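You operate a simulated robot arm through the tools that you are given. There is no shell and no other tool.

You run a simulated two-armed robot. Do the job below in one go: nothing can be reset, and whatever is moved stays where it is left.

## Task
Wipe up the spill on the dining table top with the yellow cloth and put it back.
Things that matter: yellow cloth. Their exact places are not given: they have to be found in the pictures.

Only the result counts: the job must be done as asked and must still hold three seconds after the hand-in. Knocking over, shifting, dropping, spilling or breaking anything else fails it. Flat cloth is picked up by pressing the open fingertips on it (5 to 10 N) and closing them slowly along it; thin cloth reads only 2 to 8 mm in the jaws.

## Robot
Two 6-joint arms with two-finger grippers on one trunk, on a base that moves. Base frame: it is fixed to the floor where the robot stands at the start and does not move with it; the origin is under the middle of the robot, x ahead of it, y to its left, z up; the surface under the hand at the start is at about z = 0.75. Lengths are in m, angles in degrees, forces in N, time in s.
The left shoulder is at the start at [0.03, 0.178, 0.888], the right one opposite. With the tool pointing down near the work surface each hand reaches from about 0.38 to 0.84 m from the robot's upright axis, wherever it stands, measured 20 degrees to its own side. Places, roughly: yellow cloth [0.5, 0.1, 0.8]. Payload 2.54 kg a hand.
The TCP of each hand is the grasp point between the finger pads, 0.03 m short of the fingertips. In the tool frame z runs along the fingers and y along their closing line. The gripper opens to 0.116 m; its body begins 0.095 m behind the TCP.
Orientation is told as [roll, pitch, yaw] about the base's x, y, z axes, in that order, counted from this pose: with the fingers straight down and closing along the base's y, the tool's x points along the base's -x, its y along +y and its z along -z.

## Interface
- The arms move only by the tool servo_tool. It takes "left_steps", "right_steps" or both (then of equal length, played together; a hand with none holds still); each is a list of rows, each an object (a shift or turn left out is 0, a gripper value left out holds the last) with "dp": the shift along the tool's x, y, z in units of 25 mm (1.0 is 25 mm), a list of three; "angular": the turn, a rotation vector about the tool's x, y, z in units of 6 degrees (1.0 is 6 degrees), a list of three; "hand": the opening in per cent of the stroke, from 0 (shut) to 100 (fully open). In form: [{"dp": [tx, ty, tz], "angular": [rx, ry, rz], "hand": hand}, ...]. A call has 1 to 20 rows; each row shifts and turns the commanded pose from where the row before left it, along the tool's axes as they then stand. A call with a number of a shift or a turn outside -1 to 1 is refused whole. Rows are played at 5 a second. More than 0.05 m and 8.6 degrees between two rows, or a gripper value outside its range, and nothing of the call is played. Where a pose cannot be reached the arm comes as near as it can. A force on the tool above 40 N (or 10 N above the force at the start of the call, whichever is more), or a blocked arm, ends the call early, and 0.2 s more pass. The fingers move at their own pace (about 0.153 m/s each) and stop on an object; they squeeze with about 33 N. The grip force told is the motor's: it shows also when the fingers shut on nothing. Time passes only in rows, and 0.2 s behind the last, so rows that do not move let the fingers close. The reply holds the time, the measured pose of the TCP, the force on the tool along the base axes, the opening and the grip force, in the units named above and with some noise, with the torque about the TCP (base axes, N m) and any sound that the robot's microphone picked up.
- Cameras (640 x 400 px; columns grow to the right, rows downward): "scene" is now at [0.0406, 0.0004, 1.5998]; the picture's right is [0.01, -1.00, 0.00], its down [-0.84, -0.01, -0.54] and it looks along [0.54, 0.01, -0.84] (base axes); focal length 279 px, centre (320, 200). "left" rides on the left gripper at [0.069, 0.015, -0.122] in its tool frame; the picture's right is [-0.21, 0.98, 0.00], its down [-0.83, -0.18, -0.53] and it looks along [-0.52, -0.12, 0.85] (tool axes); focal length 251 px, centre (320, 200). "right" rides on the right gripper at [0.069, -0.015, -0.122] in its tool frame; the picture's right is [0.21, 0.98, 0.00], its down [-0.83, 0.18, -0.53] and it looks along [-0.52, 0.11, 0.85] (tool axes); focal length 251 px, centre (320, 200).
- grab_frame(camera): a new picture of that camera. The clock stands still meanwhile.
- lift_body(by): moves the trunk up (or, below 0, down) by that many m; the arms and the scene camera ride with it, the base frame stays. It gives what a move gives, with no picture.
- steer(legs): drives the robot by 1 to 6 legs, each [ahead, left, turn to the left] in m, m and degrees, along the robot's own axes; the way and the turn of a leg run together, so that a leg with both is an arc; at most 1.5 m and 180 degrees a leg. The arms and the cameras ride along, it lands a little off, and it stops where it bumps. It gives what a move gives.
- head_to(pan, tilt): turns the head with the scene camera to pan (to the left, within 143 degrees either way) and tilt (down, from -29 to 69), counted from straight ahead of the robot. It gives what a move gives.
- probe_pixels(camera, pixels): for up to 12 pixels [column, row] of the newest picture of that camera ("zoom" is the newest enlarged one), the place [x, y, z] in the base frame of the surface seen there, good to about 0.002 m. The clock stands still meanwhile.
- inspect(camera, box): a new picture of the part [left, top, right, bottom] of that camera's present view, enlarged. The clock stands still meanwhile.
- hand_in(): hands the job in; it is judged then, once.

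Open the grippers and draw the arms clear of the work before you hand the job in, unless the task says otherwise.

The tools are called after "Call:" as name(argument=value, ...) on one line, values as JSON. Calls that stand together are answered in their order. servo_tool: Moves the arms, as the interface text tells. Its arguments: {"type":"object","properties":{"left_steps":{"type":"array"},"right_steps":{"type":"array"}},"required":[]} The other tools are called the same way: lift_body (by) moves the trunk up or down; steer (legs) drives the base; head_to (pan, tilt) turns the head that bears the scene camera; grab_frame (camera) takes a picture; probe_pixels (camera, pixels) gives the place of the surface under pixels of a picture; inspect (camera, box) takes an enlarged picture of a part of a camera's view; hand_in () hands the job in.

At the start:

```text
time_s: 0.0
left_eef_pos: [0.4422, 0.2332, 1.0593]
left_orientation: [0.0, 0.0, -0.1]
left_force: [-0.4, -0.1, 0.0]
left_moment: [0.02, 0.02, 0.01]
left_gripper_width: 0.116
left_grip_force: 0.0
right_eef_pos: [0.482, -0.19, 1.0178]
right_orientation: [0.1, 0.0, 0.0]
right_force: [0.0, 0.8, -0.3]
right_moment: [0.0, 0.01, 0.0]
right_gripper_width: 0.1164
right_grip_force: 0.1
trunk travel left (down, up): [-0.1, 0.44]
robot x, y, heading: [0.0005, 0.0001, -0.3]
head pan, tilt (commanded): [0.6, 57.5]
```

scene: 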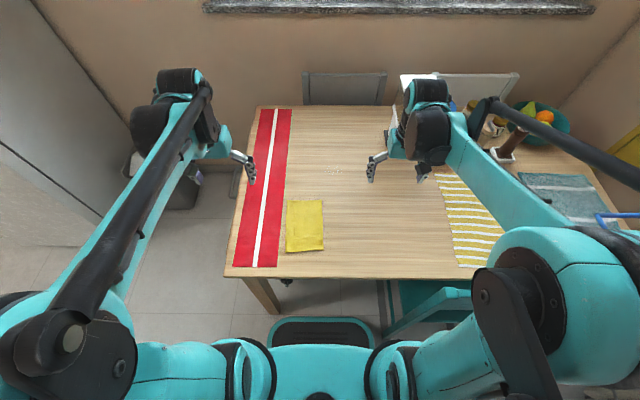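
right: 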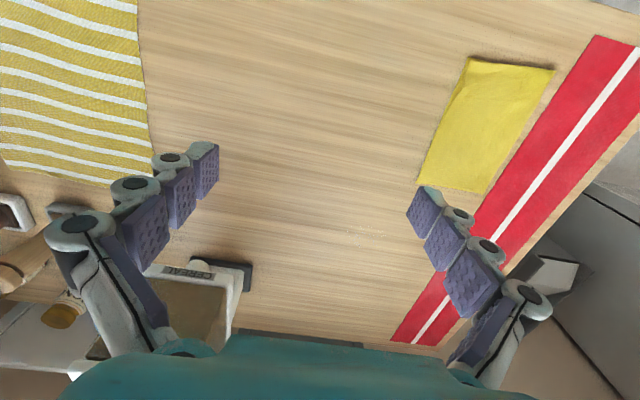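
left: 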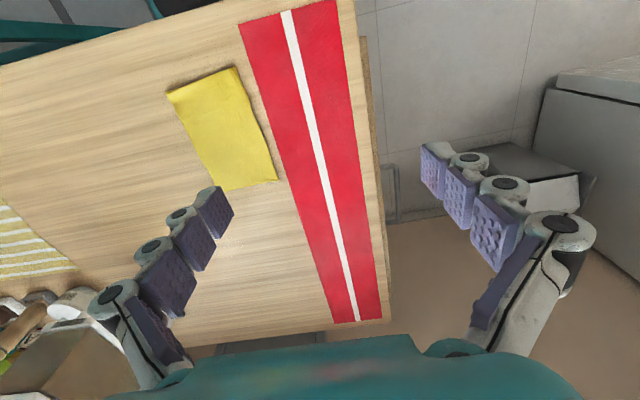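

The scene picture shows the yellow cloth at about (305,225) and a faint mark at about (333,170) that may be the spill. I enlarge that part of the table to look at it.

Call:
inspect(camera="scene", box=[270, 140, 400, 220])

Call:
inspect(camera="scene", box=[220, 100, 540, 290])

```text
4.92 times, centred on (335, 180) of scene
```

zoom: 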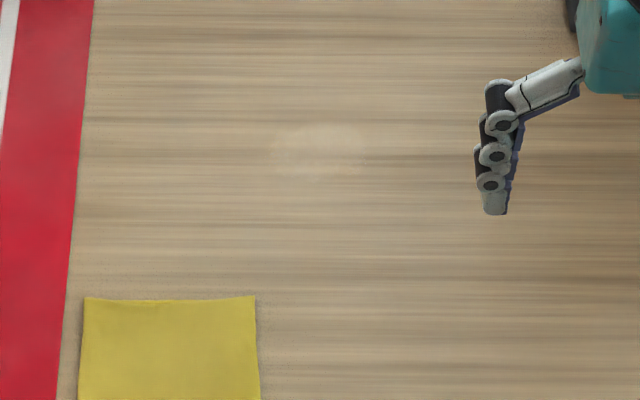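

```text
2.00 times, centred on (380, 195) of scene
```

zoom: 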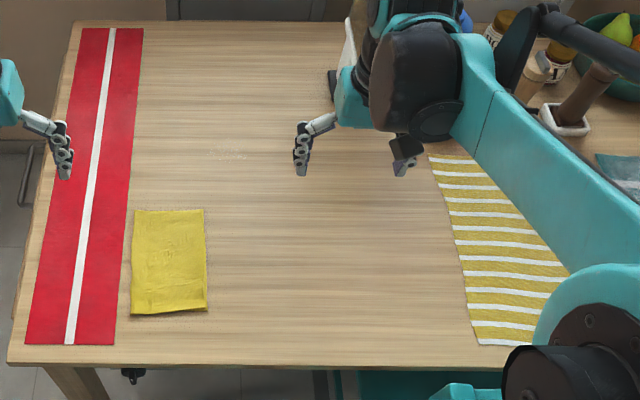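

A faint pale stain shows near scene (335,170), and the cloth covers about (287-324, 199-252). I take a fresh scene picture and enlarge the stain further so I can probe its outline.

Call:
grab_frame(camera="scene")

Call:
inspect(camera="scene", box=[310, 155, 358, 185])

```text
taken
```

scene: 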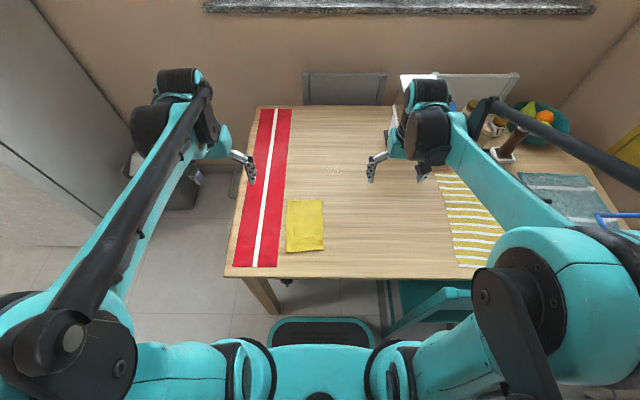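

```text
13.33 times, centred on (334, 170) of scene
```

zoom: 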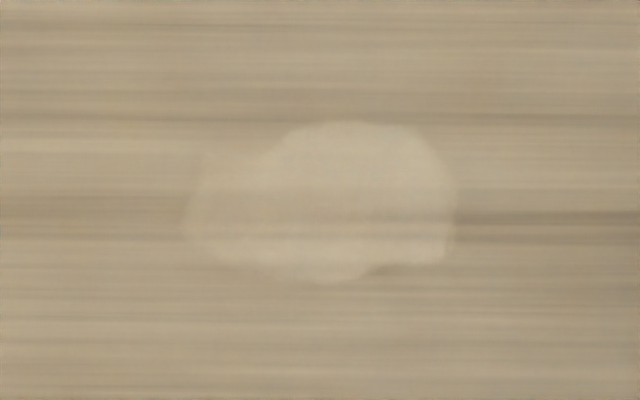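

The spill is clear in the enlarged picture, from about (185,120) to (458,285). I probe its outline there, and probe the cloth's corners and the table around it in the scene picture.

Call:
probe_pixels(camera="zoom", pixels=[[320, 200], [185, 215], [458, 200], [350, 120], [330, 284], [440, 262], [270, 150], [210, 260], [430, 140]])

Call:
probe_pixels(camera="scene", pixels=[[288, 201], [322, 201], [286, 251], [323, 248], [305, 225], [335, 225], [281, 225], [305, 190], [305, 260], [305, 215], [400, 225], [250, 180]])

```text
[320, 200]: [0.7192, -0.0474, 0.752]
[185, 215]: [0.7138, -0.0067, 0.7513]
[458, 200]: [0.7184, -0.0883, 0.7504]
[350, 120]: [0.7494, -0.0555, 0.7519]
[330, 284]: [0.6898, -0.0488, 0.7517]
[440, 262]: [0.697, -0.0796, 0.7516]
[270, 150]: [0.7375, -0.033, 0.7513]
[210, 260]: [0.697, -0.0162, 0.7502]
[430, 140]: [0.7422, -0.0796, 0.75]
```

```text
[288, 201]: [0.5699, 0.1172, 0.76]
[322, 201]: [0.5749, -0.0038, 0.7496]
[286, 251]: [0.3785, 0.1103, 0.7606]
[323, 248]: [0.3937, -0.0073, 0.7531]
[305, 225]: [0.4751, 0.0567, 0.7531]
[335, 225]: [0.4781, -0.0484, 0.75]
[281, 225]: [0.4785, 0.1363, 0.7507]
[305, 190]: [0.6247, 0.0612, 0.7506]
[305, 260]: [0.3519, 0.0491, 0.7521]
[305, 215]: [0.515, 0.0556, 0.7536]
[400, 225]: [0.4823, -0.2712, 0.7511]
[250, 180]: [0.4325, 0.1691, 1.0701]
```

The cloth lies flat over about x 0.375–0.575, y -0.01–0.118. The spill is at about x 0.69–0.75, y -0.09–-0.005, on a table at z = 0.751. The right arm reaches both places best, so I move the left hand up and outward and bring the right hand above the cloth's far part.

Call:
servo_tool(left_steps=[{"dp": [0, 0.5, -0.5]}, {"dp": [0, 1, -1]}, {"dp": [0, 1, -1]}, {"dp": [0, 1, -1]}, {"dp": [0, 0.5, -0.5]}, {"dp": [0, 0, 0]}, {"dp": [0, 0, 0]}, {"dp": [0, 0, 0]}, {"dp": [0, 0, 0]}, {"dp": [0, 0, 0]}, {"dp": [0, 0, 0]}, {"dp": [0, 0, 0]}, {"dp": [0, 0, 0]}, {"dp": [0, 0, 0]}], right_steps=[{"dp": [0, 0, 0]}, {"dp": [0, 0, 0]}, {"dp": [0, 0.4, 0.2]}, {"dp": [-0.2, 0.9, 0.3]}, {"dp": [-0.2, 0.9, 0.5]}, {"dp": [-0.2, 1, 0.5]}, {"dp": [-0.2, 1, 0.5]}, {"dp": [-0.2, 1, 0.5]}, {"dp": [-0.2, 1, 0.5]}, {"dp": [-0.2, 1, 0.5]}, {"dp": [-0.2, 1, 0.5]}, {"dp": [-0.2, 1, 0.5]}, {"dp": [-0.2, 0.6, 0.5]}, {"dp": [0, 0, 0]}])

```text
time_s: 3.0
left_eef_pos: [0.4412, 0.3324, 1.1593]
left_orientation: [0.0, 0.1, 0.1]
left_force: [0.3, 0.2, 0.1]
left_moment: [0.02, 0.0, -0.02]
left_gripper_width: 0.1162
left_grip_force: 0.1
right_eef_pos: [0.5321, 0.0539, 0.894]
right_orientation: [-0.1, 0.0, 0.0]
right_force: [0.6, -0.8, -0.4]
right_moment: [-0.02, 0.0, 0.01]
right_gripper_width: 0.1159
right_grip_force: 0.1
trunk travel left (down, up): [-0.1, 0.44]
robot x, y, heading: [0.0033, 0.0015, 0.1]
head pan, tilt (commanded): [0.6, 57.5]
```

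The right hand is now at (0.532, 0.054, 0.894), above the cloth. I take pictures from the right hand and the scene camera to check the cloth's exact edges and the hidden table areas.

Call:
grab_frame(camera="right")

Call:
grab_frame(camera="scene")

```text
taken
```

right: 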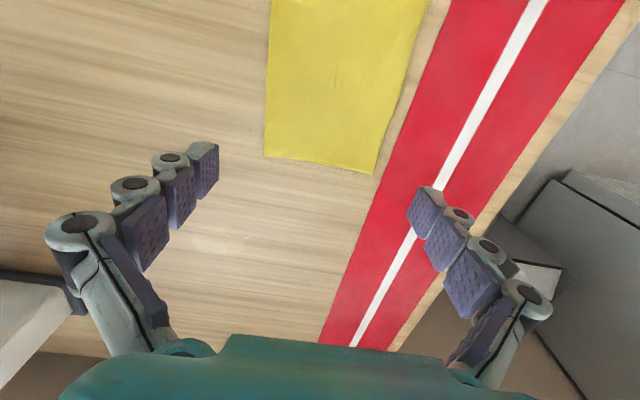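

```text
taken
```

scene: 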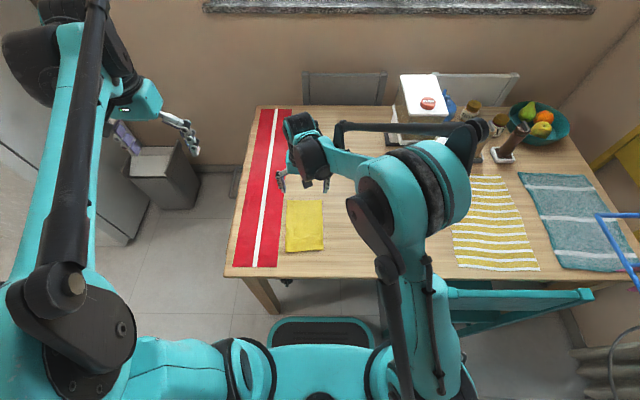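

In the right picture the cloth's far edge runs from (265,157) to (373,174). I probe those corners and edges, and enlarge the table's right part to rule out another spill.

Call:
probe_pixels(camera="right", pixels=[[266, 155], [371, 171], [320, 160], [320, 100], [272, 10], [425, 10], [340, 10], [345, 80], [230, 230], [395, 100]])

Call:
inspect(camera="scene", box=[400, 90, 640, 290])

Call:
inspect(camera="scene", box=[220, 100, 400, 290])

```text
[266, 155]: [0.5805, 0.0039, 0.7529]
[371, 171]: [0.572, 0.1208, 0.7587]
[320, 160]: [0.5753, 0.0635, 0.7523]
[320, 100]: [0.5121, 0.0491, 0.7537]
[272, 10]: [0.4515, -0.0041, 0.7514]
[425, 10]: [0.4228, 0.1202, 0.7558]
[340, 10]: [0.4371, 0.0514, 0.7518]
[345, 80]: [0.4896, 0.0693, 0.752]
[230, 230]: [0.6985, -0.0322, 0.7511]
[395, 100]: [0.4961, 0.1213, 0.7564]
```

```text
2.00 times, centred on (520, 190) of scene
```

zoom: 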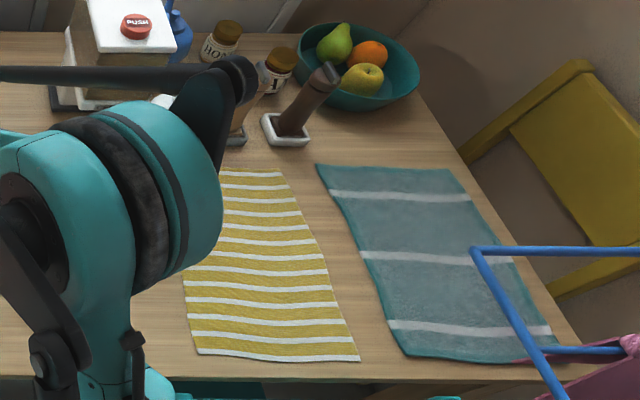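

```text
2.11 times, centred on (310, 195) of scene
```

zoom: 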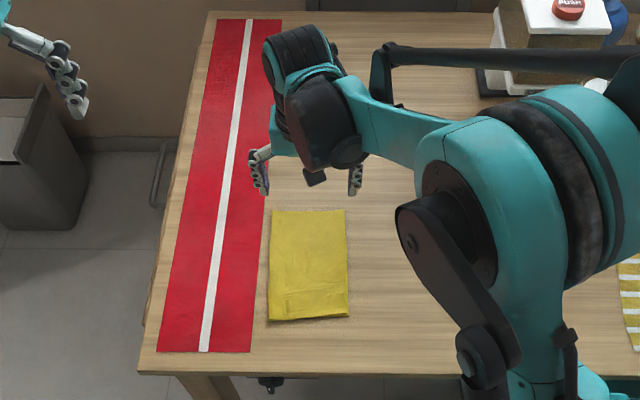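

The table's right part shows no second spill, but a box, jars and a bowl stand at the far end. I probe the right arm's elbow and those objects to make sure the arm stays clear of them.

Call:
probe_pixels(camera="scene", pixels=[[480, 127], [400, 128], [345, 130], [415, 190], [425, 85], [420, 120], [405, 110], [398, 140], [470, 105], [450, 180], [310, 125], [330, 160]])

```text
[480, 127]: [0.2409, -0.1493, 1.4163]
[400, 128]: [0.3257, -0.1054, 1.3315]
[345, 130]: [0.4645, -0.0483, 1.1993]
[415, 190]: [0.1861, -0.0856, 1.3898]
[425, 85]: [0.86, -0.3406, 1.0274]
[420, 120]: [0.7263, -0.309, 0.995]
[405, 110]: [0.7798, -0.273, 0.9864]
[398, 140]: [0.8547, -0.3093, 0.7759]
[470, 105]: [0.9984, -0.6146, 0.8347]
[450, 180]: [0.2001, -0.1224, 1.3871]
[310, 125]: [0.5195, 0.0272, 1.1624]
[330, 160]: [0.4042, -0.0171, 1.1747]
```

The elbow is high (z about 1.4), and the box's near side is at y of about -0.27, so there is room. I lower the right hand to about 3 cm above the cloth's far part, half open, around x = 0.553 and y = 0.058.

Call:
servo_tool(right_steps=[{"dp": [-0.2, 0.04, 0.6], "hand": 50}, {"dp": [-0.24, 0.04, 0.8]}, {"dp": [-0.2, 0.04, 0.8]}, {"dp": [-0.2, 0.04, 0.8]}, {"dp": [0, 0, 0.4]}, {"dp": [0, 0, 0.2]}, {"dp": [0, 0, 0]}])

Call:
grab_frame(camera="right")

```text
time_s: 4.6
left_eef_pos: [0.4418, 0.3339, 1.1593]
left_orientation: [-0.1, 0.0, 0.0]
left_force: [0.0, 1.2, -0.6]
left_moment: [-0.01, -0.01, 0.01]
left_gripper_width: 0.1159
left_grip_force: 0.0
right_eef_pos: [0.5513, 0.0582, 0.801]
right_orientation: [0.1, 0.0, 0.1]
right_force: [0.0, -0.1, 0.3]
right_moment: [-0.01, 0.01, -0.02]
right_gripper_width: 0.0581
right_grip_force: 0.1
trunk travel left (down, up): [-0.1, 0.44]
robot x, y, heading: [0.0006, -0.0034, -0.0]
head pan, tilt (commanded): [0.6, 57.5]
```

```text
taken
```

right: 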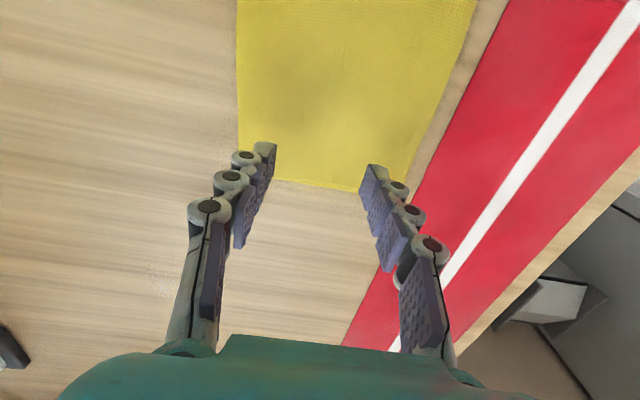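

The fingertips are over the far strip of the cloth, at about (268,147) and (372,170), and about 2 cm above it. I lower in small steps to feel for contact.

Call:
servo_tool(right_steps=[{"dp": [0, 0, 0.3]}, {"dp": [0, 0, 0.2]}, {"dp": [0, 0, 0.1]}, {"dp": [0, 0, 0.06]}, {"dp": [0, 0, 0.04]}, {"dp": [0, 0, 0]}])

```text
time_s: 6.0
left_eef_pos: [0.4426, 0.3326, 1.1595]
left_orientation: [0.0, 0.0, 0.0]
left_force: [0.7, -0.1, -0.1]
left_moment: [-0.02, 0.0, 0.0]
left_gripper_width: 0.1157
left_grip_force: 0.1
right_eef_pos: [0.5534, 0.0584, 0.7851]
right_orientation: [-0.1, 0.0, 0.0]
right_force: [-0.6, -0.6, -0.2]
right_moment: [-0.01, 0.01, 0.02]
right_gripper_width: 0.0581
right_grip_force: 0.1
trunk travel left (down, up): [-0.1, 0.44]
robot x, y, heading: [-0.001, -0.0008, 0.0]
head pan, tilt (commanded): [0.6, 57.5]
```

At z = 0.785 there is no contact force yet. I go down another few millimetres in small steps.

Call:
servo_tool(right_steps=[{"dp": [0, 0, 0.04]}, {"dp": [0, 0, 0.04]}, {"dp": [0, 0, 0.04]}, {"dp": [0, 0, 0]}])

```text
time_s: 7.0
left_eef_pos: [0.4421, 0.3346, 1.1594]
left_orientation: [0.0, 0.0, -0.1]
left_force: [0.2, 0.8, 0.2]
left_moment: [0.0, -0.01, 0.03]
left_gripper_width: 0.1161
left_grip_force: 0.0
right_eef_pos: [0.5523, 0.0577, 0.7827]
right_orientation: [0.0, -0.1, 0.0]
right_force: [0.2, 0.6, -0.5]
right_moment: [0.01, 0.02, -0.01]
right_gripper_width: 0.058
right_grip_force: 0.0
trunk travel left (down, up): [-0.1, 0.44]
robot x, y, heading: [-0.0032, 0.002, 0.1]
head pan, tilt (commanded): [0.6, 57.5]
```

Still no force at z = 0.7827. I continue down 1 mm at a time.

Call:
servo_tool(right_steps=[{"dp": [0, 0, 0.04]}, {"dp": [0, 0, 0.04]}, {"dp": [0, 0, 0]}])

```text
time_s: 7.8
left_eef_pos: [0.4412, 0.3332, 1.16]
left_orientation: [0.0, 0.0, 0.0]
left_force: [-0.3, 0.1, 0.1]
left_moment: [0.01, 0.01, -0.01]
left_gripper_width: 0.1158
left_grip_force: 0.0
right_eef_pos: [0.5526, 0.0572, 0.781]
right_orientation: [0.0, 0.1, 0.0]
right_force: [1.2, 0.0, 5.4]
right_moment: [0.05, -0.08, 0.0]
right_gripper_width: 0.0587
right_grip_force: 0.2
trunk travel left (down, up): [-0.1, 0.44]
robot x, y, heading: [0.001, 0.0012, -0.2]
head pan, tilt (commanded): [0.6, 57.5]
```

The fingers now press on the cloth with 5.4 N. I start closing slowly, with a slight extra press, and check the force on the way.

Call:
servo_tool(right_steps=[{"dp": [0, 0, 0.015], "hand": 48}, {"hand": 45}, {"hand": 42}, {"hand": 39}, {"hand": 36}, {"hand": 33}, {"hand": 30}])

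Call:
grab_frame(camera="right")

```text
time_s: 9.4
left_eef_pos: [0.4426, 0.3319, 1.1601]
left_orientation: [0.1, 0.1, 0.0]
left_force: [-0.1, -1.3, 0.2]
left_moment: [0.01, 0.0, 0.0]
left_gripper_width: 0.1165
left_grip_force: 0.0
right_eef_pos: [0.5522, 0.0568, 0.7799]
right_orientation: [0.0, 0.0, 0.1]
right_force: [-0.4, -0.3, 4.5]
right_moment: [-0.02, -0.02, -0.01]
right_gripper_width: 0.0364
right_grip_force: 0.0
trunk travel left (down, up): [-0.1, 0.44]
robot x, y, heading: [0.0009, 0.0, -0.1]
head pan, tilt (commanded): [0.6, 57.5]
```

```text
taken
```

right: 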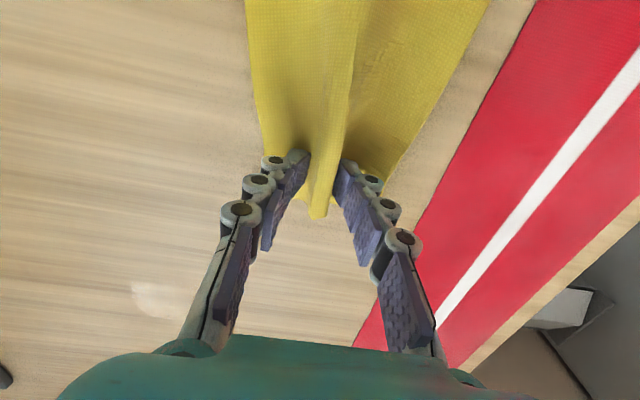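

A ridge of cloth is forming between the fingers at about (320,190), with 4.5 N of press. I keep closing slowly with a tiny extra press.

Call:
servo_tool(right_steps=[{"dp": [0, 0, 0.02], "hand": 27}, {"hand": 24}, {"hand": 21}, {"hand": 18}, {"hand": 15}, {"hand": 12}, {"hand": 9}, {"hand": 6}, {"hand": 3}, {"hand": 0}, {"hand": 0}, {"hand": 0}])

Call:
grab_frame(camera="right")

```text
time_s: 12.0
left_eef_pos: [0.4407, 0.3328, 1.1597]
left_orientation: [0.0, -0.1, 0.0]
left_force: [1.0, -0.6, -0.7]
left_moment: [0.02, -0.01, -0.01]
left_gripper_width: 0.1159
left_grip_force: 0.1
right_eef_pos: [0.5504, 0.0571, 0.7804]
right_orientation: [0.0, -0.1, -0.2]
right_force: [-3.3, -0.2, 19.8]
right_moment: [0.03, 0.07, 0.02]
right_gripper_width: 0.0054
right_grip_force: 33.1
trunk travel left (down, up): [-0.1, 0.44]
robot x, y, heading: [-0.0007, 0.0019, 0.0]
head pan, tilt (commanded): [0.6, 57.5]
```

```text
taken
```

right: 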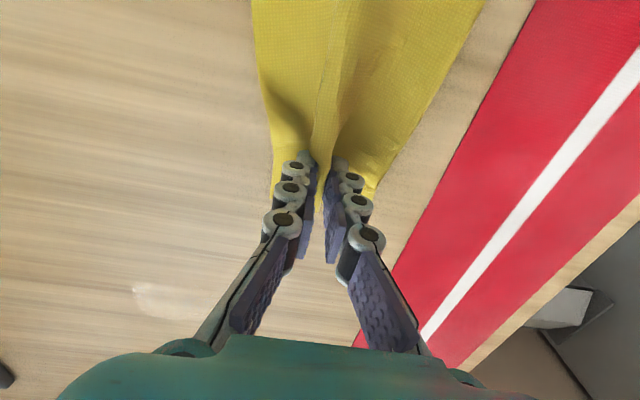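

The cloth is gripped: the jaws read 5.4 mm with 33 N of grip. The press has risen to about 20 N, so I ease up by a few millimetres.

Call:
servo_tool(right_steps=[{"dp": [0, 0, -0.08], "hand": 0}, {"dp": [0, 0, -0.08]}, {"dp": [0, 0, 0]}])

```text
time_s: 12.8
left_eef_pos: [0.4428, 0.3337, 1.1598]
left_orientation: [0.1, 0.0, 0.0]
left_force: [0.1, 0.2, 0.2]
left_moment: [0.0, 0.02, -0.01]
left_gripper_width: 0.1162
left_grip_force: 0.1
right_eef_pos: [0.5527, 0.0581, 0.7815]
right_orientation: [0.0, 0.0, 0.0]
right_force: [-0.4, 1.0, 0.1]
right_moment: [-0.06, 0.03, 0.04]
right_gripper_width: 0.005
right_grip_force: 33.2
trunk travel left (down, up): [-0.1, 0.44]
robot x, y, heading: [0.0026, 0.0031, -0.1]
head pan, tilt (commanded): [0.6, 57.5]
```

The force is back near zero with the cloth still held at 5 mm. I raise about 2 mm and start dragging the cloth in a straight line toward the spill, and stop short of it to check that the cloth follows.

Call:
servo_tool(right_steps=[{"dp": [0, 0, -0.08], "hand": 0}, {"dp": [-0.3, -0.17, 0]}, {"dp": [-0.58, -0.33, 0]}, {"dp": [-0.58, -0.33, 0]}, {"dp": [-0.58, -0.33, 0]}, {"dp": [-0.58, -0.33, 0]}, {"dp": [-0.3, -0.17, 0]}, {"dp": [0, 0, 0]}])

Call:
grab_frame(camera="scene")

Call:
grab_frame(camera="right")

```text
time_s: 14.6
left_eef_pos: [0.443, 0.3334, 1.1595]
left_orientation: [0.0, 0.0, -0.1]
left_force: [0.1, 0.1, -0.4]
left_moment: [-0.01, 0.01, -0.02]
left_gripper_width: 0.116
left_grip_force: 0.1
right_eef_pos: [0.6262, 0.0169, 0.784]
right_orientation: [0.1, 0.0, 0.1]
right_force: [0.4, -0.5, -0.3]
right_moment: [0.04, -0.03, 0.03]
right_gripper_width: 0.0052
right_grip_force: 32.9
trunk travel left (down, up): [-0.1, 0.44]
robot x, y, heading: [-0.0012, -0.001, -0.0]
head pan, tilt (commanded): [0.6, 57.5]
```

```text
taken
```

scene: 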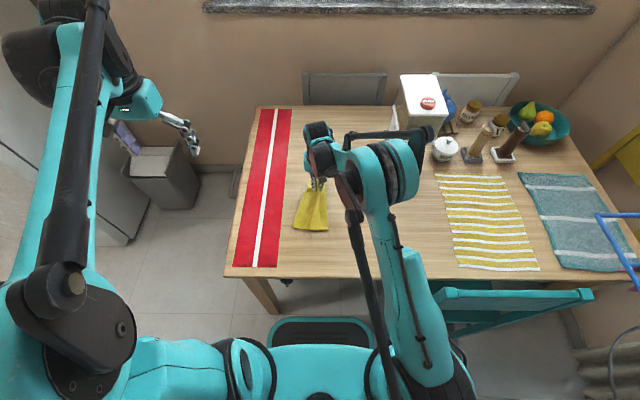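

```text
taken
```

right: 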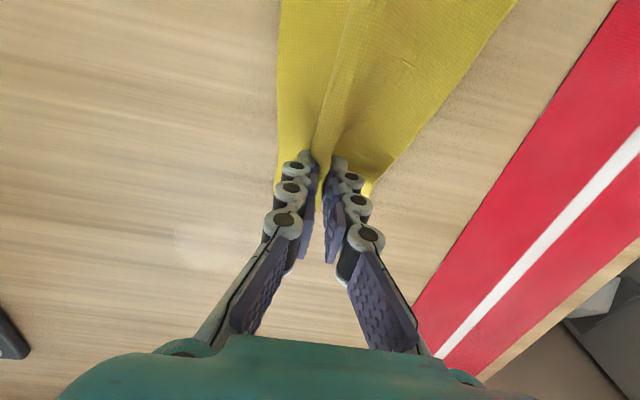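

The cloth trails the hand nicely, and the spill is still visible at (215,240) in the right picture. I lower to a light press and draw the cloth over the spill toward (0.77,-0.07).

Call:
servo_tool(right_steps=[{"dp": [-0.2, -0.12, 0.08], "hand": 0}, {"dp": [-0.4, -0.24, 0.04]}, {"dp": [-0.6, -0.36, 0]}, {"dp": [-0.6, -0.36, 0]}, {"dp": [-0.6, -0.36, 0]}, {"dp": [-0.6, -0.36, 0]}, {"dp": [0, 0, 0]}])

```text
time_s: 16.2
left_eef_pos: [0.4425, 0.3334, 1.1602]
left_orientation: [0.0, 0.0, 0.1]
left_force: [-0.4, -0.4, -0.1]
left_moment: [0.01, 0.02, -0.02]
left_gripper_width: 0.1162
left_grip_force: 0.1
right_eef_pos: [0.6998, -0.0283, 0.7827]
right_orientation: [0.0, -0.1, 0.0]
right_force: [-0.6, -0.2, 0.8]
right_moment: [0.02, 0.0, -0.01]
right_gripper_width: 0.005
right_grip_force: 33.4
trunk travel left (down, up): [-0.1, 0.44]
robot x, y, heading: [0.0031, 0.0008, 0.0]
head pan, tilt (commanded): [0.6, 57.5]
```

The hand is at the spill's near edge (0.70,-0.028) with under 1 N of press. I press about 1.5 mm more and continue across the spill.

Call:
servo_tool(right_steps=[{"dp": [0, 0, 0.06], "hand": 0}, {"dp": [-0.4, -0.24, 0]}, {"dp": [-0.6, -0.36, 0]}, {"dp": [-0.6, -0.36, 0]}, {"dp": [-0.6, -0.36, 0]}, {"dp": [-0.6, -0.36, 0]}, {"dp": [0, 0, 0]}])

Call:
grab_frame(camera="scene")

Call:
grab_frame(camera="right")

```text
time_s: 17.8
left_eef_pos: [0.4423, 0.3336, 1.1595]
left_orientation: [0.0, 0.0, -0.1]
left_force: [0.7, 1.0, 0.7]
left_moment: [-0.02, 0.02, -0.02]
left_gripper_width: 0.1163
left_grip_force: 0.1
right_eef_pos: [0.7707, -0.0704, 0.78]
right_orientation: [0.0, 0.0, 0.1]
right_force: [-2.8, 1.7, 5.4]
right_moment: [0.06, 0.05, -0.02]
right_gripper_width: 0.005
right_grip_force: 33.5
trunk travel left (down, up): [-0.1, 0.44]
robot x, y, heading: [0.0016, 0.0022, 0.1]
head pan, tilt (commanded): [0.6, 57.5]
```

```text
taken
```

scene: 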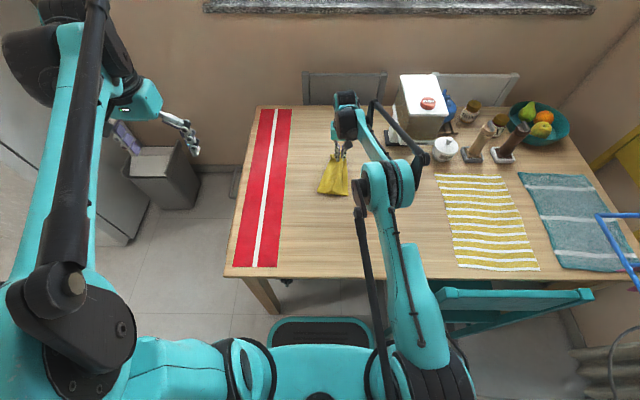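

```text
taken
```

right: 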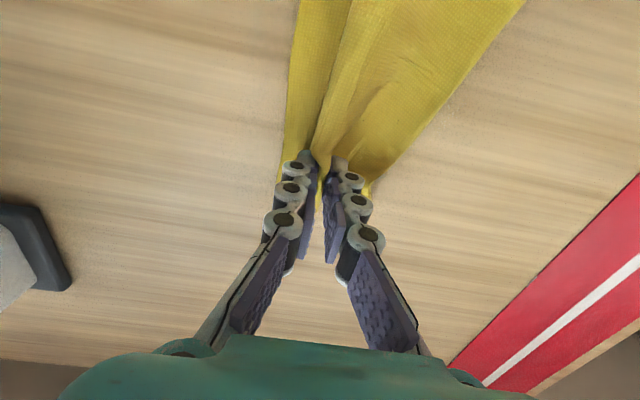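

The cloth has been drawn across the spill with about 5 N. I enlarge the scene around it to see whether any of the stain is left beside the cloth.

Call:
inspect(camera="scene", box=[300, 140, 380, 200])

Call:
inspect(camera="right", box=[200, 0, 560, 225])

```text
6.67 times, centred on (340, 170) of scene
```

zoom: 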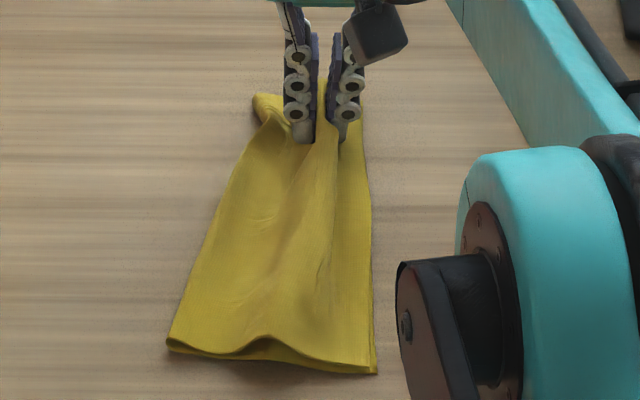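

```text
1.78 times, centred on (380, 112) of right
```

zoom: 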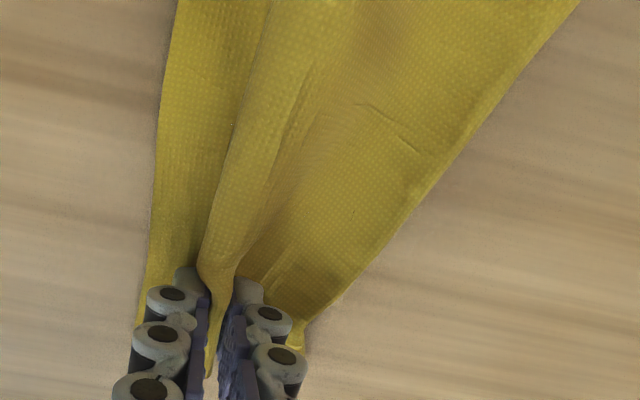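

No stain shows beside the cloth, but part of the spill's place is still covered. I lift the cloth clear by raising the hand while drawing back, so I can look at the table underneath.

Call:
servo_tool(right_steps=[{"dp": [0, 0, -0.4], "hand": 0}, {"dp": [0, 0, -0.8]}, {"dp": [0.2, 0.2, -0.9]}, {"dp": [0.3, 0.2, -0.9]}, {"dp": [0.5, 0.3, -0.9]}, {"dp": [0.5, 0.4, -0.9]}, {"dp": [0.5, 0.4, -0.9]}, {"dp": [0.5, 0.4, -0.9]}, {"dp": [0.5, 0.4, -0.9]}, {"dp": [0.5, 0.4, -0.9]}, {"dp": [0.5, 0.4, -0.7]}, {"dp": [0.3, 0.2, -0.4]}, {"dp": [0, 0, 0]}, {"dp": [0, 0, 0]}])

Call:
grab_frame(camera="scene")

Call:
inspect(camera="scene", box=[300, 140, 380, 200])

```text
time_s: 20.8
left_eef_pos: [0.4433, 0.3339, 1.1606]
left_orientation: [-0.1, 0.1, -0.1]
left_force: [0.1, -0.1, 0.4]
left_moment: [-0.01, -0.03, 0.0]
left_gripper_width: 0.116
left_grip_force: 0.0
right_eef_pos: [0.6618, 0.013, 1.0186]
right_orientation: [0.0, 0.0, -0.1]
right_force: [-0.4, 0.4, -0.2]
right_moment: [-0.04, -0.01, 0.04]
right_gripper_width: 0.0047
right_grip_force: 33.1
trunk travel left (down, up): [-0.1, 0.44]
robot x, y, heading: [0.001, 0.002, 0.2]
head pan, tilt (commanded): [0.6, 57.5]
```

```text
taken
```

scene: 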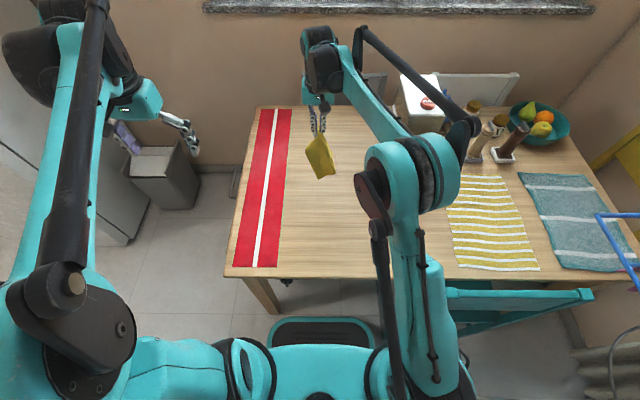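

```text
6.67 times, centred on (340, 170) of scene
```

zoom: 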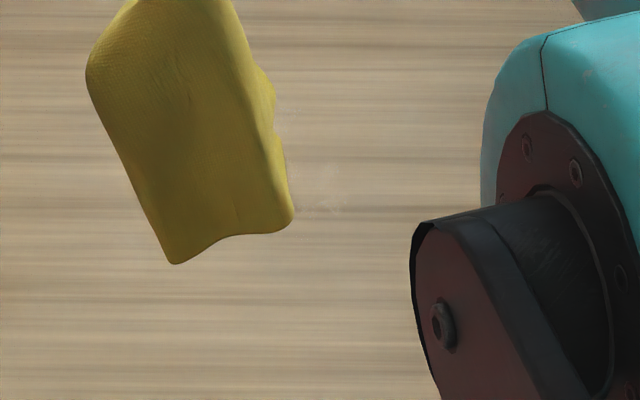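

The cloth hangs from the hand and a faint remnant shows near (318,195) in the enlargement. I zoom in closer, and look with the right hand's camera as well.

Call:
inspect(camera="scene", box=[318, 155, 358, 180])

Call:
grab_frame(camera="right")

```text
16.00 times, centred on (338, 168) of scene
```

zoom: 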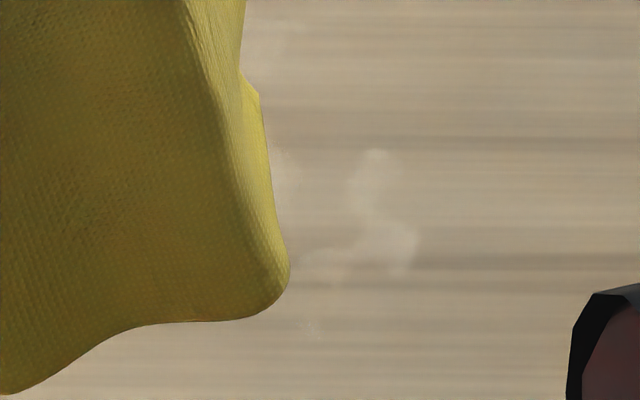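

```text
taken
```

right: 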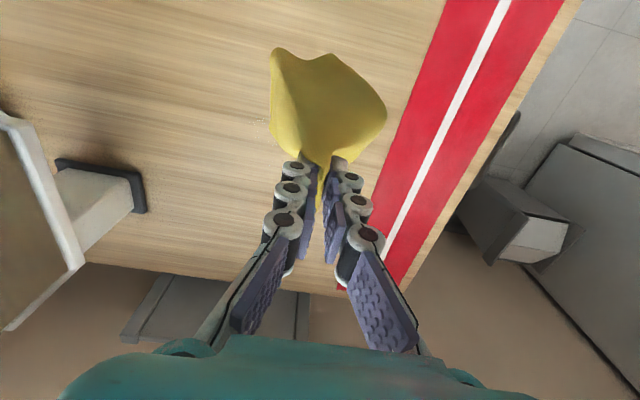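

Patches of stain remain at (350-415, 150-280) in the enlargement, so one pass is not enough. I look at the same spot in the right picture, near (255,120), and probe where the remnants lie.

Call:
probe_pixels(camera="zoom", pixels=[[375, 155], [410, 240], [385, 215], [325, 265], [310, 325], [350, 250], [285, 185]])

Call:
inspect(camera="right", box=[200, 80, 300, 143])

```text
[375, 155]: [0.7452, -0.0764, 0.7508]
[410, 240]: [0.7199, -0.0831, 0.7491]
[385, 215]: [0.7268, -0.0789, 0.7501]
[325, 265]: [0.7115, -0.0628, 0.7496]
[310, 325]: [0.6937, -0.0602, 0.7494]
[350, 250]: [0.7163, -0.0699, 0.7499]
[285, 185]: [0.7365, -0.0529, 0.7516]
```

```text
6.35 times, centred on (250, 112) of right
```

zoom: 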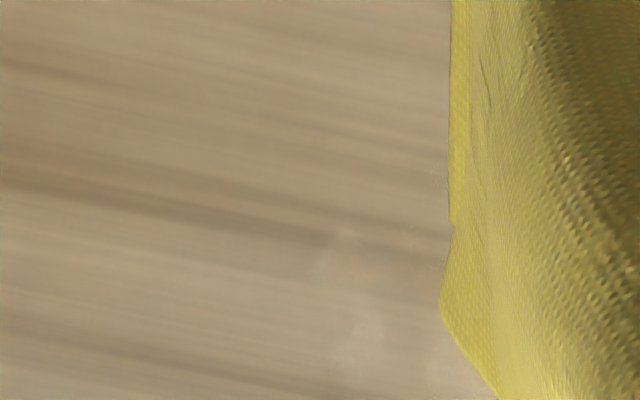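

The remnants lie at about x 0.69–0.75, y -0.05 to -0.085, to the right of my first path. I bring the hanging cloth back to about (0.50,-0.07), to lay it down flat again and make a second pass along y = -0.07.

Call:
servo_tool(right_steps=[{"dp": [0.4, -0.2, 0], "hand": 0}, {"dp": [0.8, -0.42, 0.1]}, {"dp": [0.8, -0.42, 0.25]}, {"dp": [0.8, -0.42, 0.25]}, {"dp": [0.8, -0.42, 0.25]}, {"dp": [0.8, -0.42, 0.25]}, {"dp": [0.8, -0.42, 0.25]}, {"dp": [0.8, -0.42, 0.25]}, {"dp": [0.4, -0.2, 0.2]}, {"dp": [0, 0, 0]}, {"dp": [0, 0, 0]}])

Call:
grab_frame(camera="scene")

Call:
inspect(camera="scene", box=[310, 155, 358, 185])

```text
time_s: 23.2
left_eef_pos: [0.4416, 0.3337, 1.1601]
left_orientation: [0.0, 0.1, 0.0]
left_force: [0.2, 0.2, -1.0]
left_moment: [-0.01, -0.02, 0.0]
left_gripper_width: 0.1162
left_grip_force: 0.2
right_eef_pos: [0.5033, -0.0731, 0.9733]
right_orientation: [0.0, 0.0, 0.1]
right_force: [-0.4, -0.3, -0.1]
right_moment: [-0.04, 0.0, 0.05]
right_gripper_width: 0.005
right_grip_force: 32.7
trunk travel left (down, up): [-0.1, 0.44]
robot x, y, heading: [0.0039, -0.003, 0.2]
head pan, tilt (commanded): [0.6, 57.5]
```

```text
taken
```

scene: 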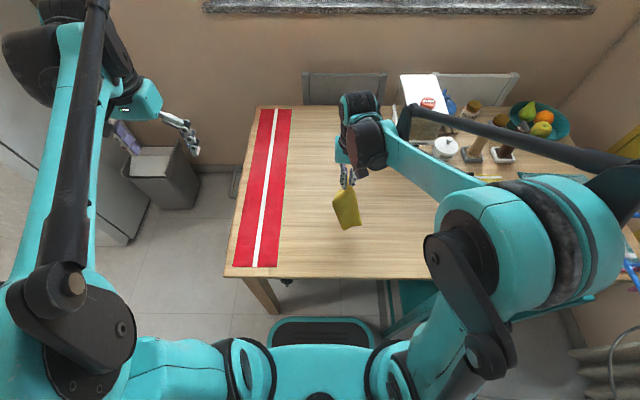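

```text
13.33 times, centred on (334, 170) of scene
```

zoom: 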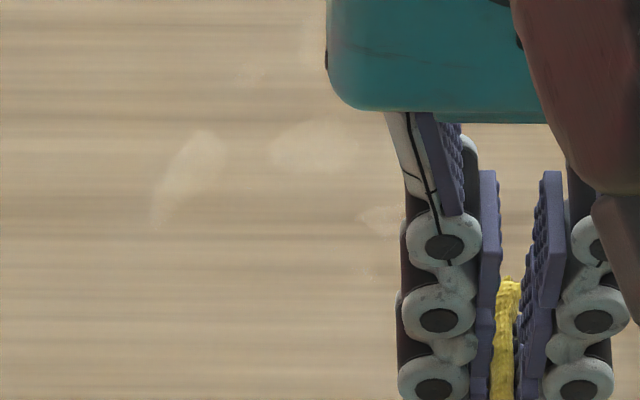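

Now the left remnants show too, at (150-230,130-225), (270-355,120-170) and (360-400,205-235) in the enlargement. I probe them to plan the passes.

Call:
probe_pixels(camera="zoom", pixels=[[155, 220], [215, 140], [190, 165], [275, 150], [320, 125], [350, 150], [375, 220], [370, 275], [310, 30], [250, 75]])

```text
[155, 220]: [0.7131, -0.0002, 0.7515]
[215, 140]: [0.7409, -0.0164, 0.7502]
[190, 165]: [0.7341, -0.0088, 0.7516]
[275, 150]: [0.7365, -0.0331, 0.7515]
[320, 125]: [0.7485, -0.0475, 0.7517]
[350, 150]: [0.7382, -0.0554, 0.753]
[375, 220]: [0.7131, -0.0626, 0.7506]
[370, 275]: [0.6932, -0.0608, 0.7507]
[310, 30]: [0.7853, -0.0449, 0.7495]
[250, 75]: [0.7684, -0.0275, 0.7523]
```

Remnants span x 0.69–0.75 and y 0.0 to -0.085. I lay the cloth down by arcing the hand forward and down along y = -0.07, ending just short of the spill.

Call:
servo_tool(right_steps=[{"dp": [-0.3, 0, 0.4], "hand": 0}, {"dp": [-0.6, 0, 0.3]}, {"dp": [-0.7, 0, 0.2]}, {"dp": [-0.65, 0, 0.3]}, {"dp": [-0.65, 0, 0.35]}, {"dp": [-0.6, 0, 0.4]}, {"dp": [-0.55, 0, 0.45]}, {"dp": [-0.5, 0, 0.5]}, {"dp": [-0.45, 0, 0.55]}, {"dp": [-0.4, 0, 0.6]}, {"dp": [-0.35, 0, 0.65]}, {"dp": [-0.25, 0, 0.65]}, {"dp": [-0.2, 0, 0.65]}, {"dp": [-0.1, 0, 0.6]}, {"dp": [-0.1, 0, 0.5]}, {"dp": [0, 0, 0.3]}, {"dp": [0, 0, 0]}])

Call:
grab_frame(camera="scene")

Call:
grab_frame(camera="right")

```text
time_s: 26.8
left_eef_pos: [0.4438, 0.3346, 1.159]
left_orientation: [0.1, 0.0, 0.0]
left_force: [-0.5, -0.3, -0.2]
left_moment: [0.0, 0.03, -0.01]
left_gripper_width: 0.1162
left_grip_force: 0.0
right_eef_pos: [0.6631, -0.072, 0.7873]
right_orientation: [0.0, 0.0, 0.0]
right_force: [0.5, 0.2, 1.0]
right_moment: [-0.02, 0.01, 0.02]
right_gripper_width: 0.0047
right_grip_force: 32.7
trunk travel left (down, up): [-0.1, 0.44]
robot x, y, heading: [0.0007, -0.0005, 0.2]
head pan, tilt (commanded): [0.6, 57.5]
```

```text
taken
```

scene: 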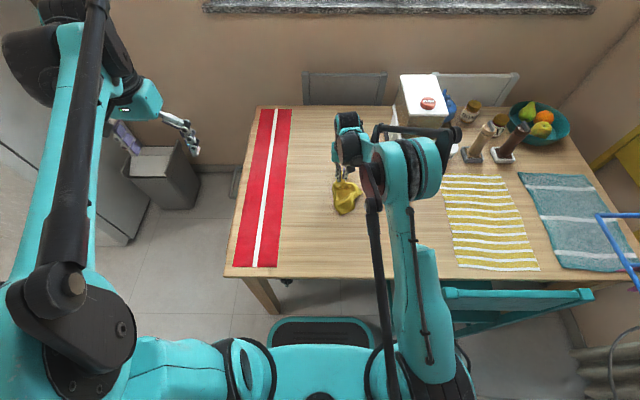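

```text
taken
```

right: 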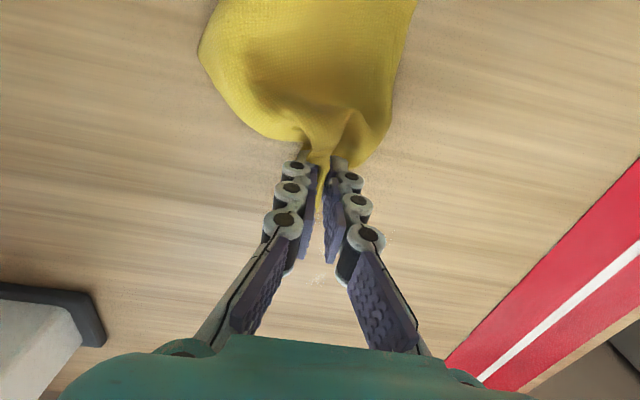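

The cloth lies behind the hand, a bit bunched. I lower to a light press and make the second pass forward along y = -0.07 to x of about 0.78.

Call:
servo_tool(right_steps=[{"dp": [-0.1, 0, 0.14], "hand": 0}, {"dp": [-0.3, 0, 0.1]}, {"dp": [-0.4, 0, 0.03]}, {"dp": [-0.5, 0, 0]}, {"dp": [-0.5, 0, 0]}, {"dp": [-0.5, 0, 0]}, {"dp": [-0.5, 0, 0]}, {"dp": [-0.5, 0, 0]}, {"dp": [-0.5, 0, 0]}, {"dp": [-0.5, 0, 0]}, {"dp": [0, 0, 0]}])

Call:
grab_frame(camera="right")

Call:
inspect(camera="scene", box=[300, 140, 380, 200])

```text
time_s: 29.2
left_eef_pos: [0.4417, 0.3329, 1.1599]
left_orientation: [0.1, 0.0, 0.0]
left_force: [0.1, -0.1, 0.4]
left_moment: [0.02, 0.03, 0.0]
left_gripper_width: 0.116
left_grip_force: 0.1
right_eef_pos: [0.7706, -0.0708, 0.7818]
right_orientation: [-0.1, 0.0, 0.1]
right_force: [-2.2, -0.2, 6.1]
right_moment: [-0.05, 0.05, 0.0]
right_gripper_width: 0.005
right_grip_force: 33.2
trunk travel left (down, up): [-0.1, 0.44]
robot x, y, heading: [0.0008, 0.0006, 0.0]
head pan, tilt (commanded): [0.6, 57.5]
```

```text
taken
```

right: 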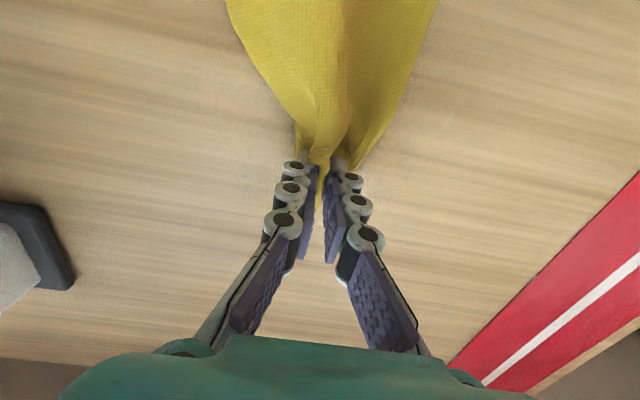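

```text
6.67 times, centred on (340, 170) of scene
```

zoom: 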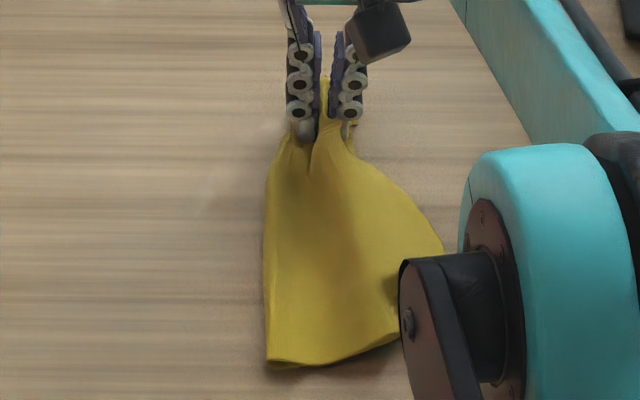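

The second pass has wiped the right part. I now wipe sideways to the left at x of about 0.745 with the same press, to take the left remnants.

Call:
servo_tool(right_steps=[{"dp": [0.4, 0.2, 0], "hand": 0}, {"dp": [0.5, 0.5, 0]}, {"dp": [0, 0.5, 0]}, {"dp": [0, 0.5, 0]}, {"dp": [0, 0.5, 0]}, {"dp": [0, 0.5, 0]}, {"dp": [0, 0.5, 0]}, {"dp": [0, 0.4, 0]}, {"dp": [0, 0, 0]}])

Call:
inspect(camera="scene", box=[300, 140, 380, 200])

Call:
grab_frame(camera="right")

```text
time_s: 31.2
left_eef_pos: [0.4416, 0.3327, 1.159]
left_orientation: [0.0, 0.0, 0.0]
left_force: [0.2, 0.3, 0.0]
left_moment: [-0.02, 0.01, -0.01]
left_gripper_width: 0.1159
left_grip_force: 0.0
right_eef_pos: [0.747, 0.0188, 0.7821]
right_orientation: [0.0, 0.1, 0.1]
right_force: [-0.4, -2.8, 6.4]
right_moment: [-0.11, -0.04, 0.0]
right_gripper_width: 0.0047
right_grip_force: 32.5
trunk travel left (down, up): [-0.1, 0.44]
robot x, y, heading: [-0.0036, 0.0024, 0.1]
head pan, tilt (commanded): [0.6, 57.5]
```

```text
6.67 times, centred on (340, 170) of scene
```

zoom: 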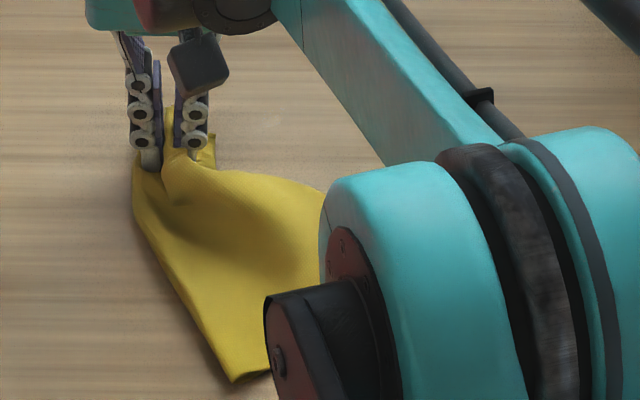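

```text
taken
```

right: 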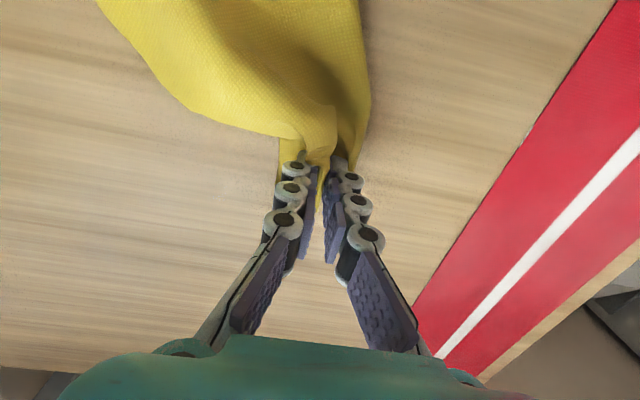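

The force stays at about 6 N and the cloth follows. I continue the zigzag: back to x of about 0.72, and then right to y of about -0.085.

Call:
servo_tool(right_steps=[{"dp": [0.5, 0, 0], "hand": 0}, {"dp": [0.5, -0.2, 0]}, {"dp": [0, -0.5, 0]}, {"dp": [0, -0.5, 0]}, {"dp": [0, -0.5, 0]}, {"dp": [0, -0.5, 0]}, {"dp": [0, -0.5, 0]}, {"dp": [0, -0.5, 0]}, {"dp": [0, -0.5, 0]}, {"dp": [0, -0.4, 0]}, {"dp": [0, 0, 0]}])

Call:
inspect(camera="scene", box=[300, 140, 380, 200])

Call:
grab_frame(camera="right")

```text
time_s: 33.6
left_eef_pos: [0.4413, 0.3336, 1.1596]
left_orientation: [0.0, 0.0, 0.0]
left_force: [0.3, 0.9, 0.3]
left_moment: [0.0, 0.0, 0.0]
left_gripper_width: 0.1159
left_grip_force: 0.0
right_eef_pos: [0.7223, -0.085, 0.7817]
right_orientation: [0.1, 0.0, 0.0]
right_force: [0.6, 0.2, 0.8]
right_moment: [-0.02, 0.04, 0.05]
right_gripper_width: 0.0062
right_grip_force: 34.9
trunk travel left (down, up): [-0.1, 0.44]
robot x, y, heading: [-0.0039, -0.0012, -0.2]
head pan, tilt (commanded): [0.6, 57.5]
```

```text
6.67 times, centred on (340, 170) of scene
```

zoom: 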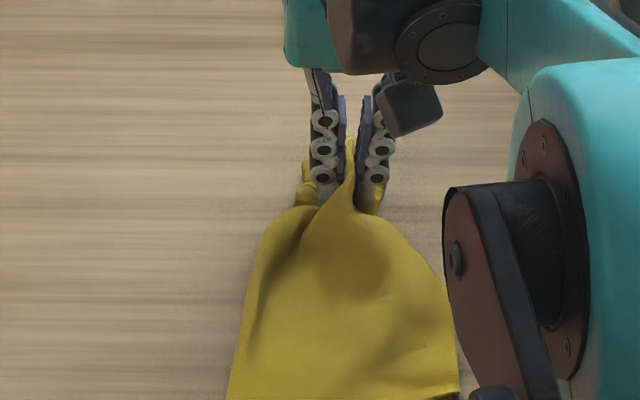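

```text
taken
```

right: 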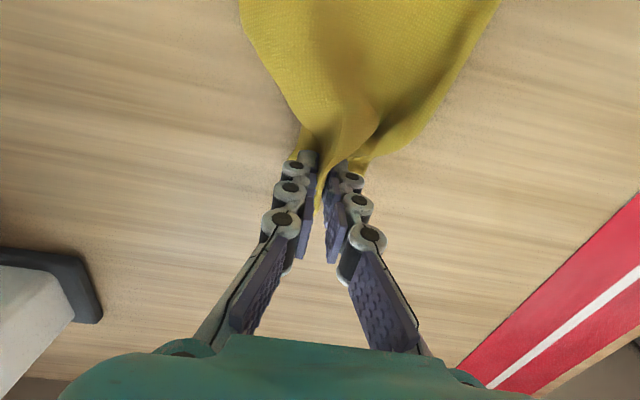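

The press fell to under 1 N at the end, but the area left of the cloth now looks clean. I zoom in closely on the spill's place to check.

Call:
inspect(camera="scene", box=[310, 150, 358, 180])

Call:
inspect(camera="right", box=[240, 140, 480, 290])

```text
13.33 times, centred on (334, 165) of scene
```

zoom: 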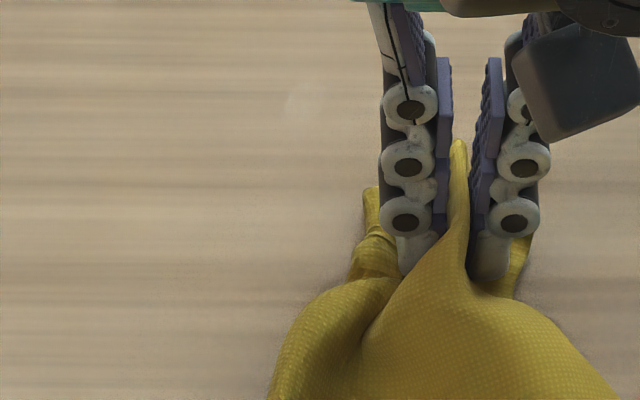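

```text
2.67 times, centred on (360, 215) of right
```

zoom: 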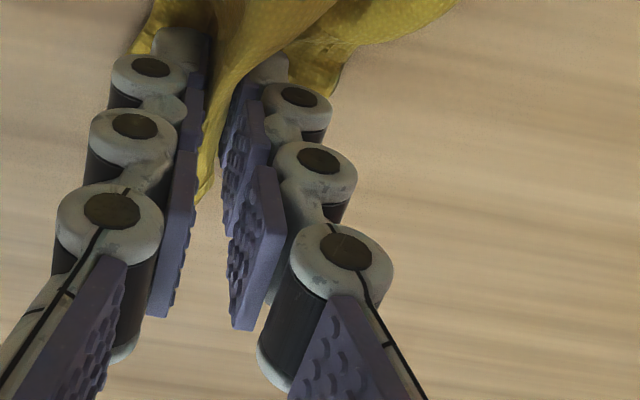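

Most of it is clean, but a faint patch shows at about (305,100) in the enlargement. I probe it.

Call:
inspect(camera="scene", box=[320, 145, 352, 165])

Call:
probe_pixels(camera="zoom", pixels=[[250, 240], [220, 250], [250, 200], [290, 240], [300, 300]])

```text
16.00 times, centred on (336, 155) of scene
```

zoom: 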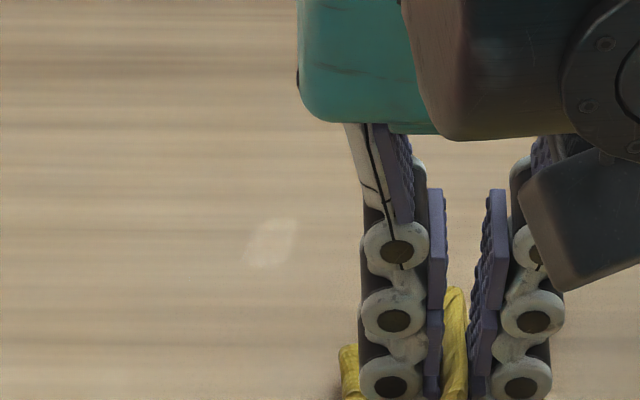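

```text
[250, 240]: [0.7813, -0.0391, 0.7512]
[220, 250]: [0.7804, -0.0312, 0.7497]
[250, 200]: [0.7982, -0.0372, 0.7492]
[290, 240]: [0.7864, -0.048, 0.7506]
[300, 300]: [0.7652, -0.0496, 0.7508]
```

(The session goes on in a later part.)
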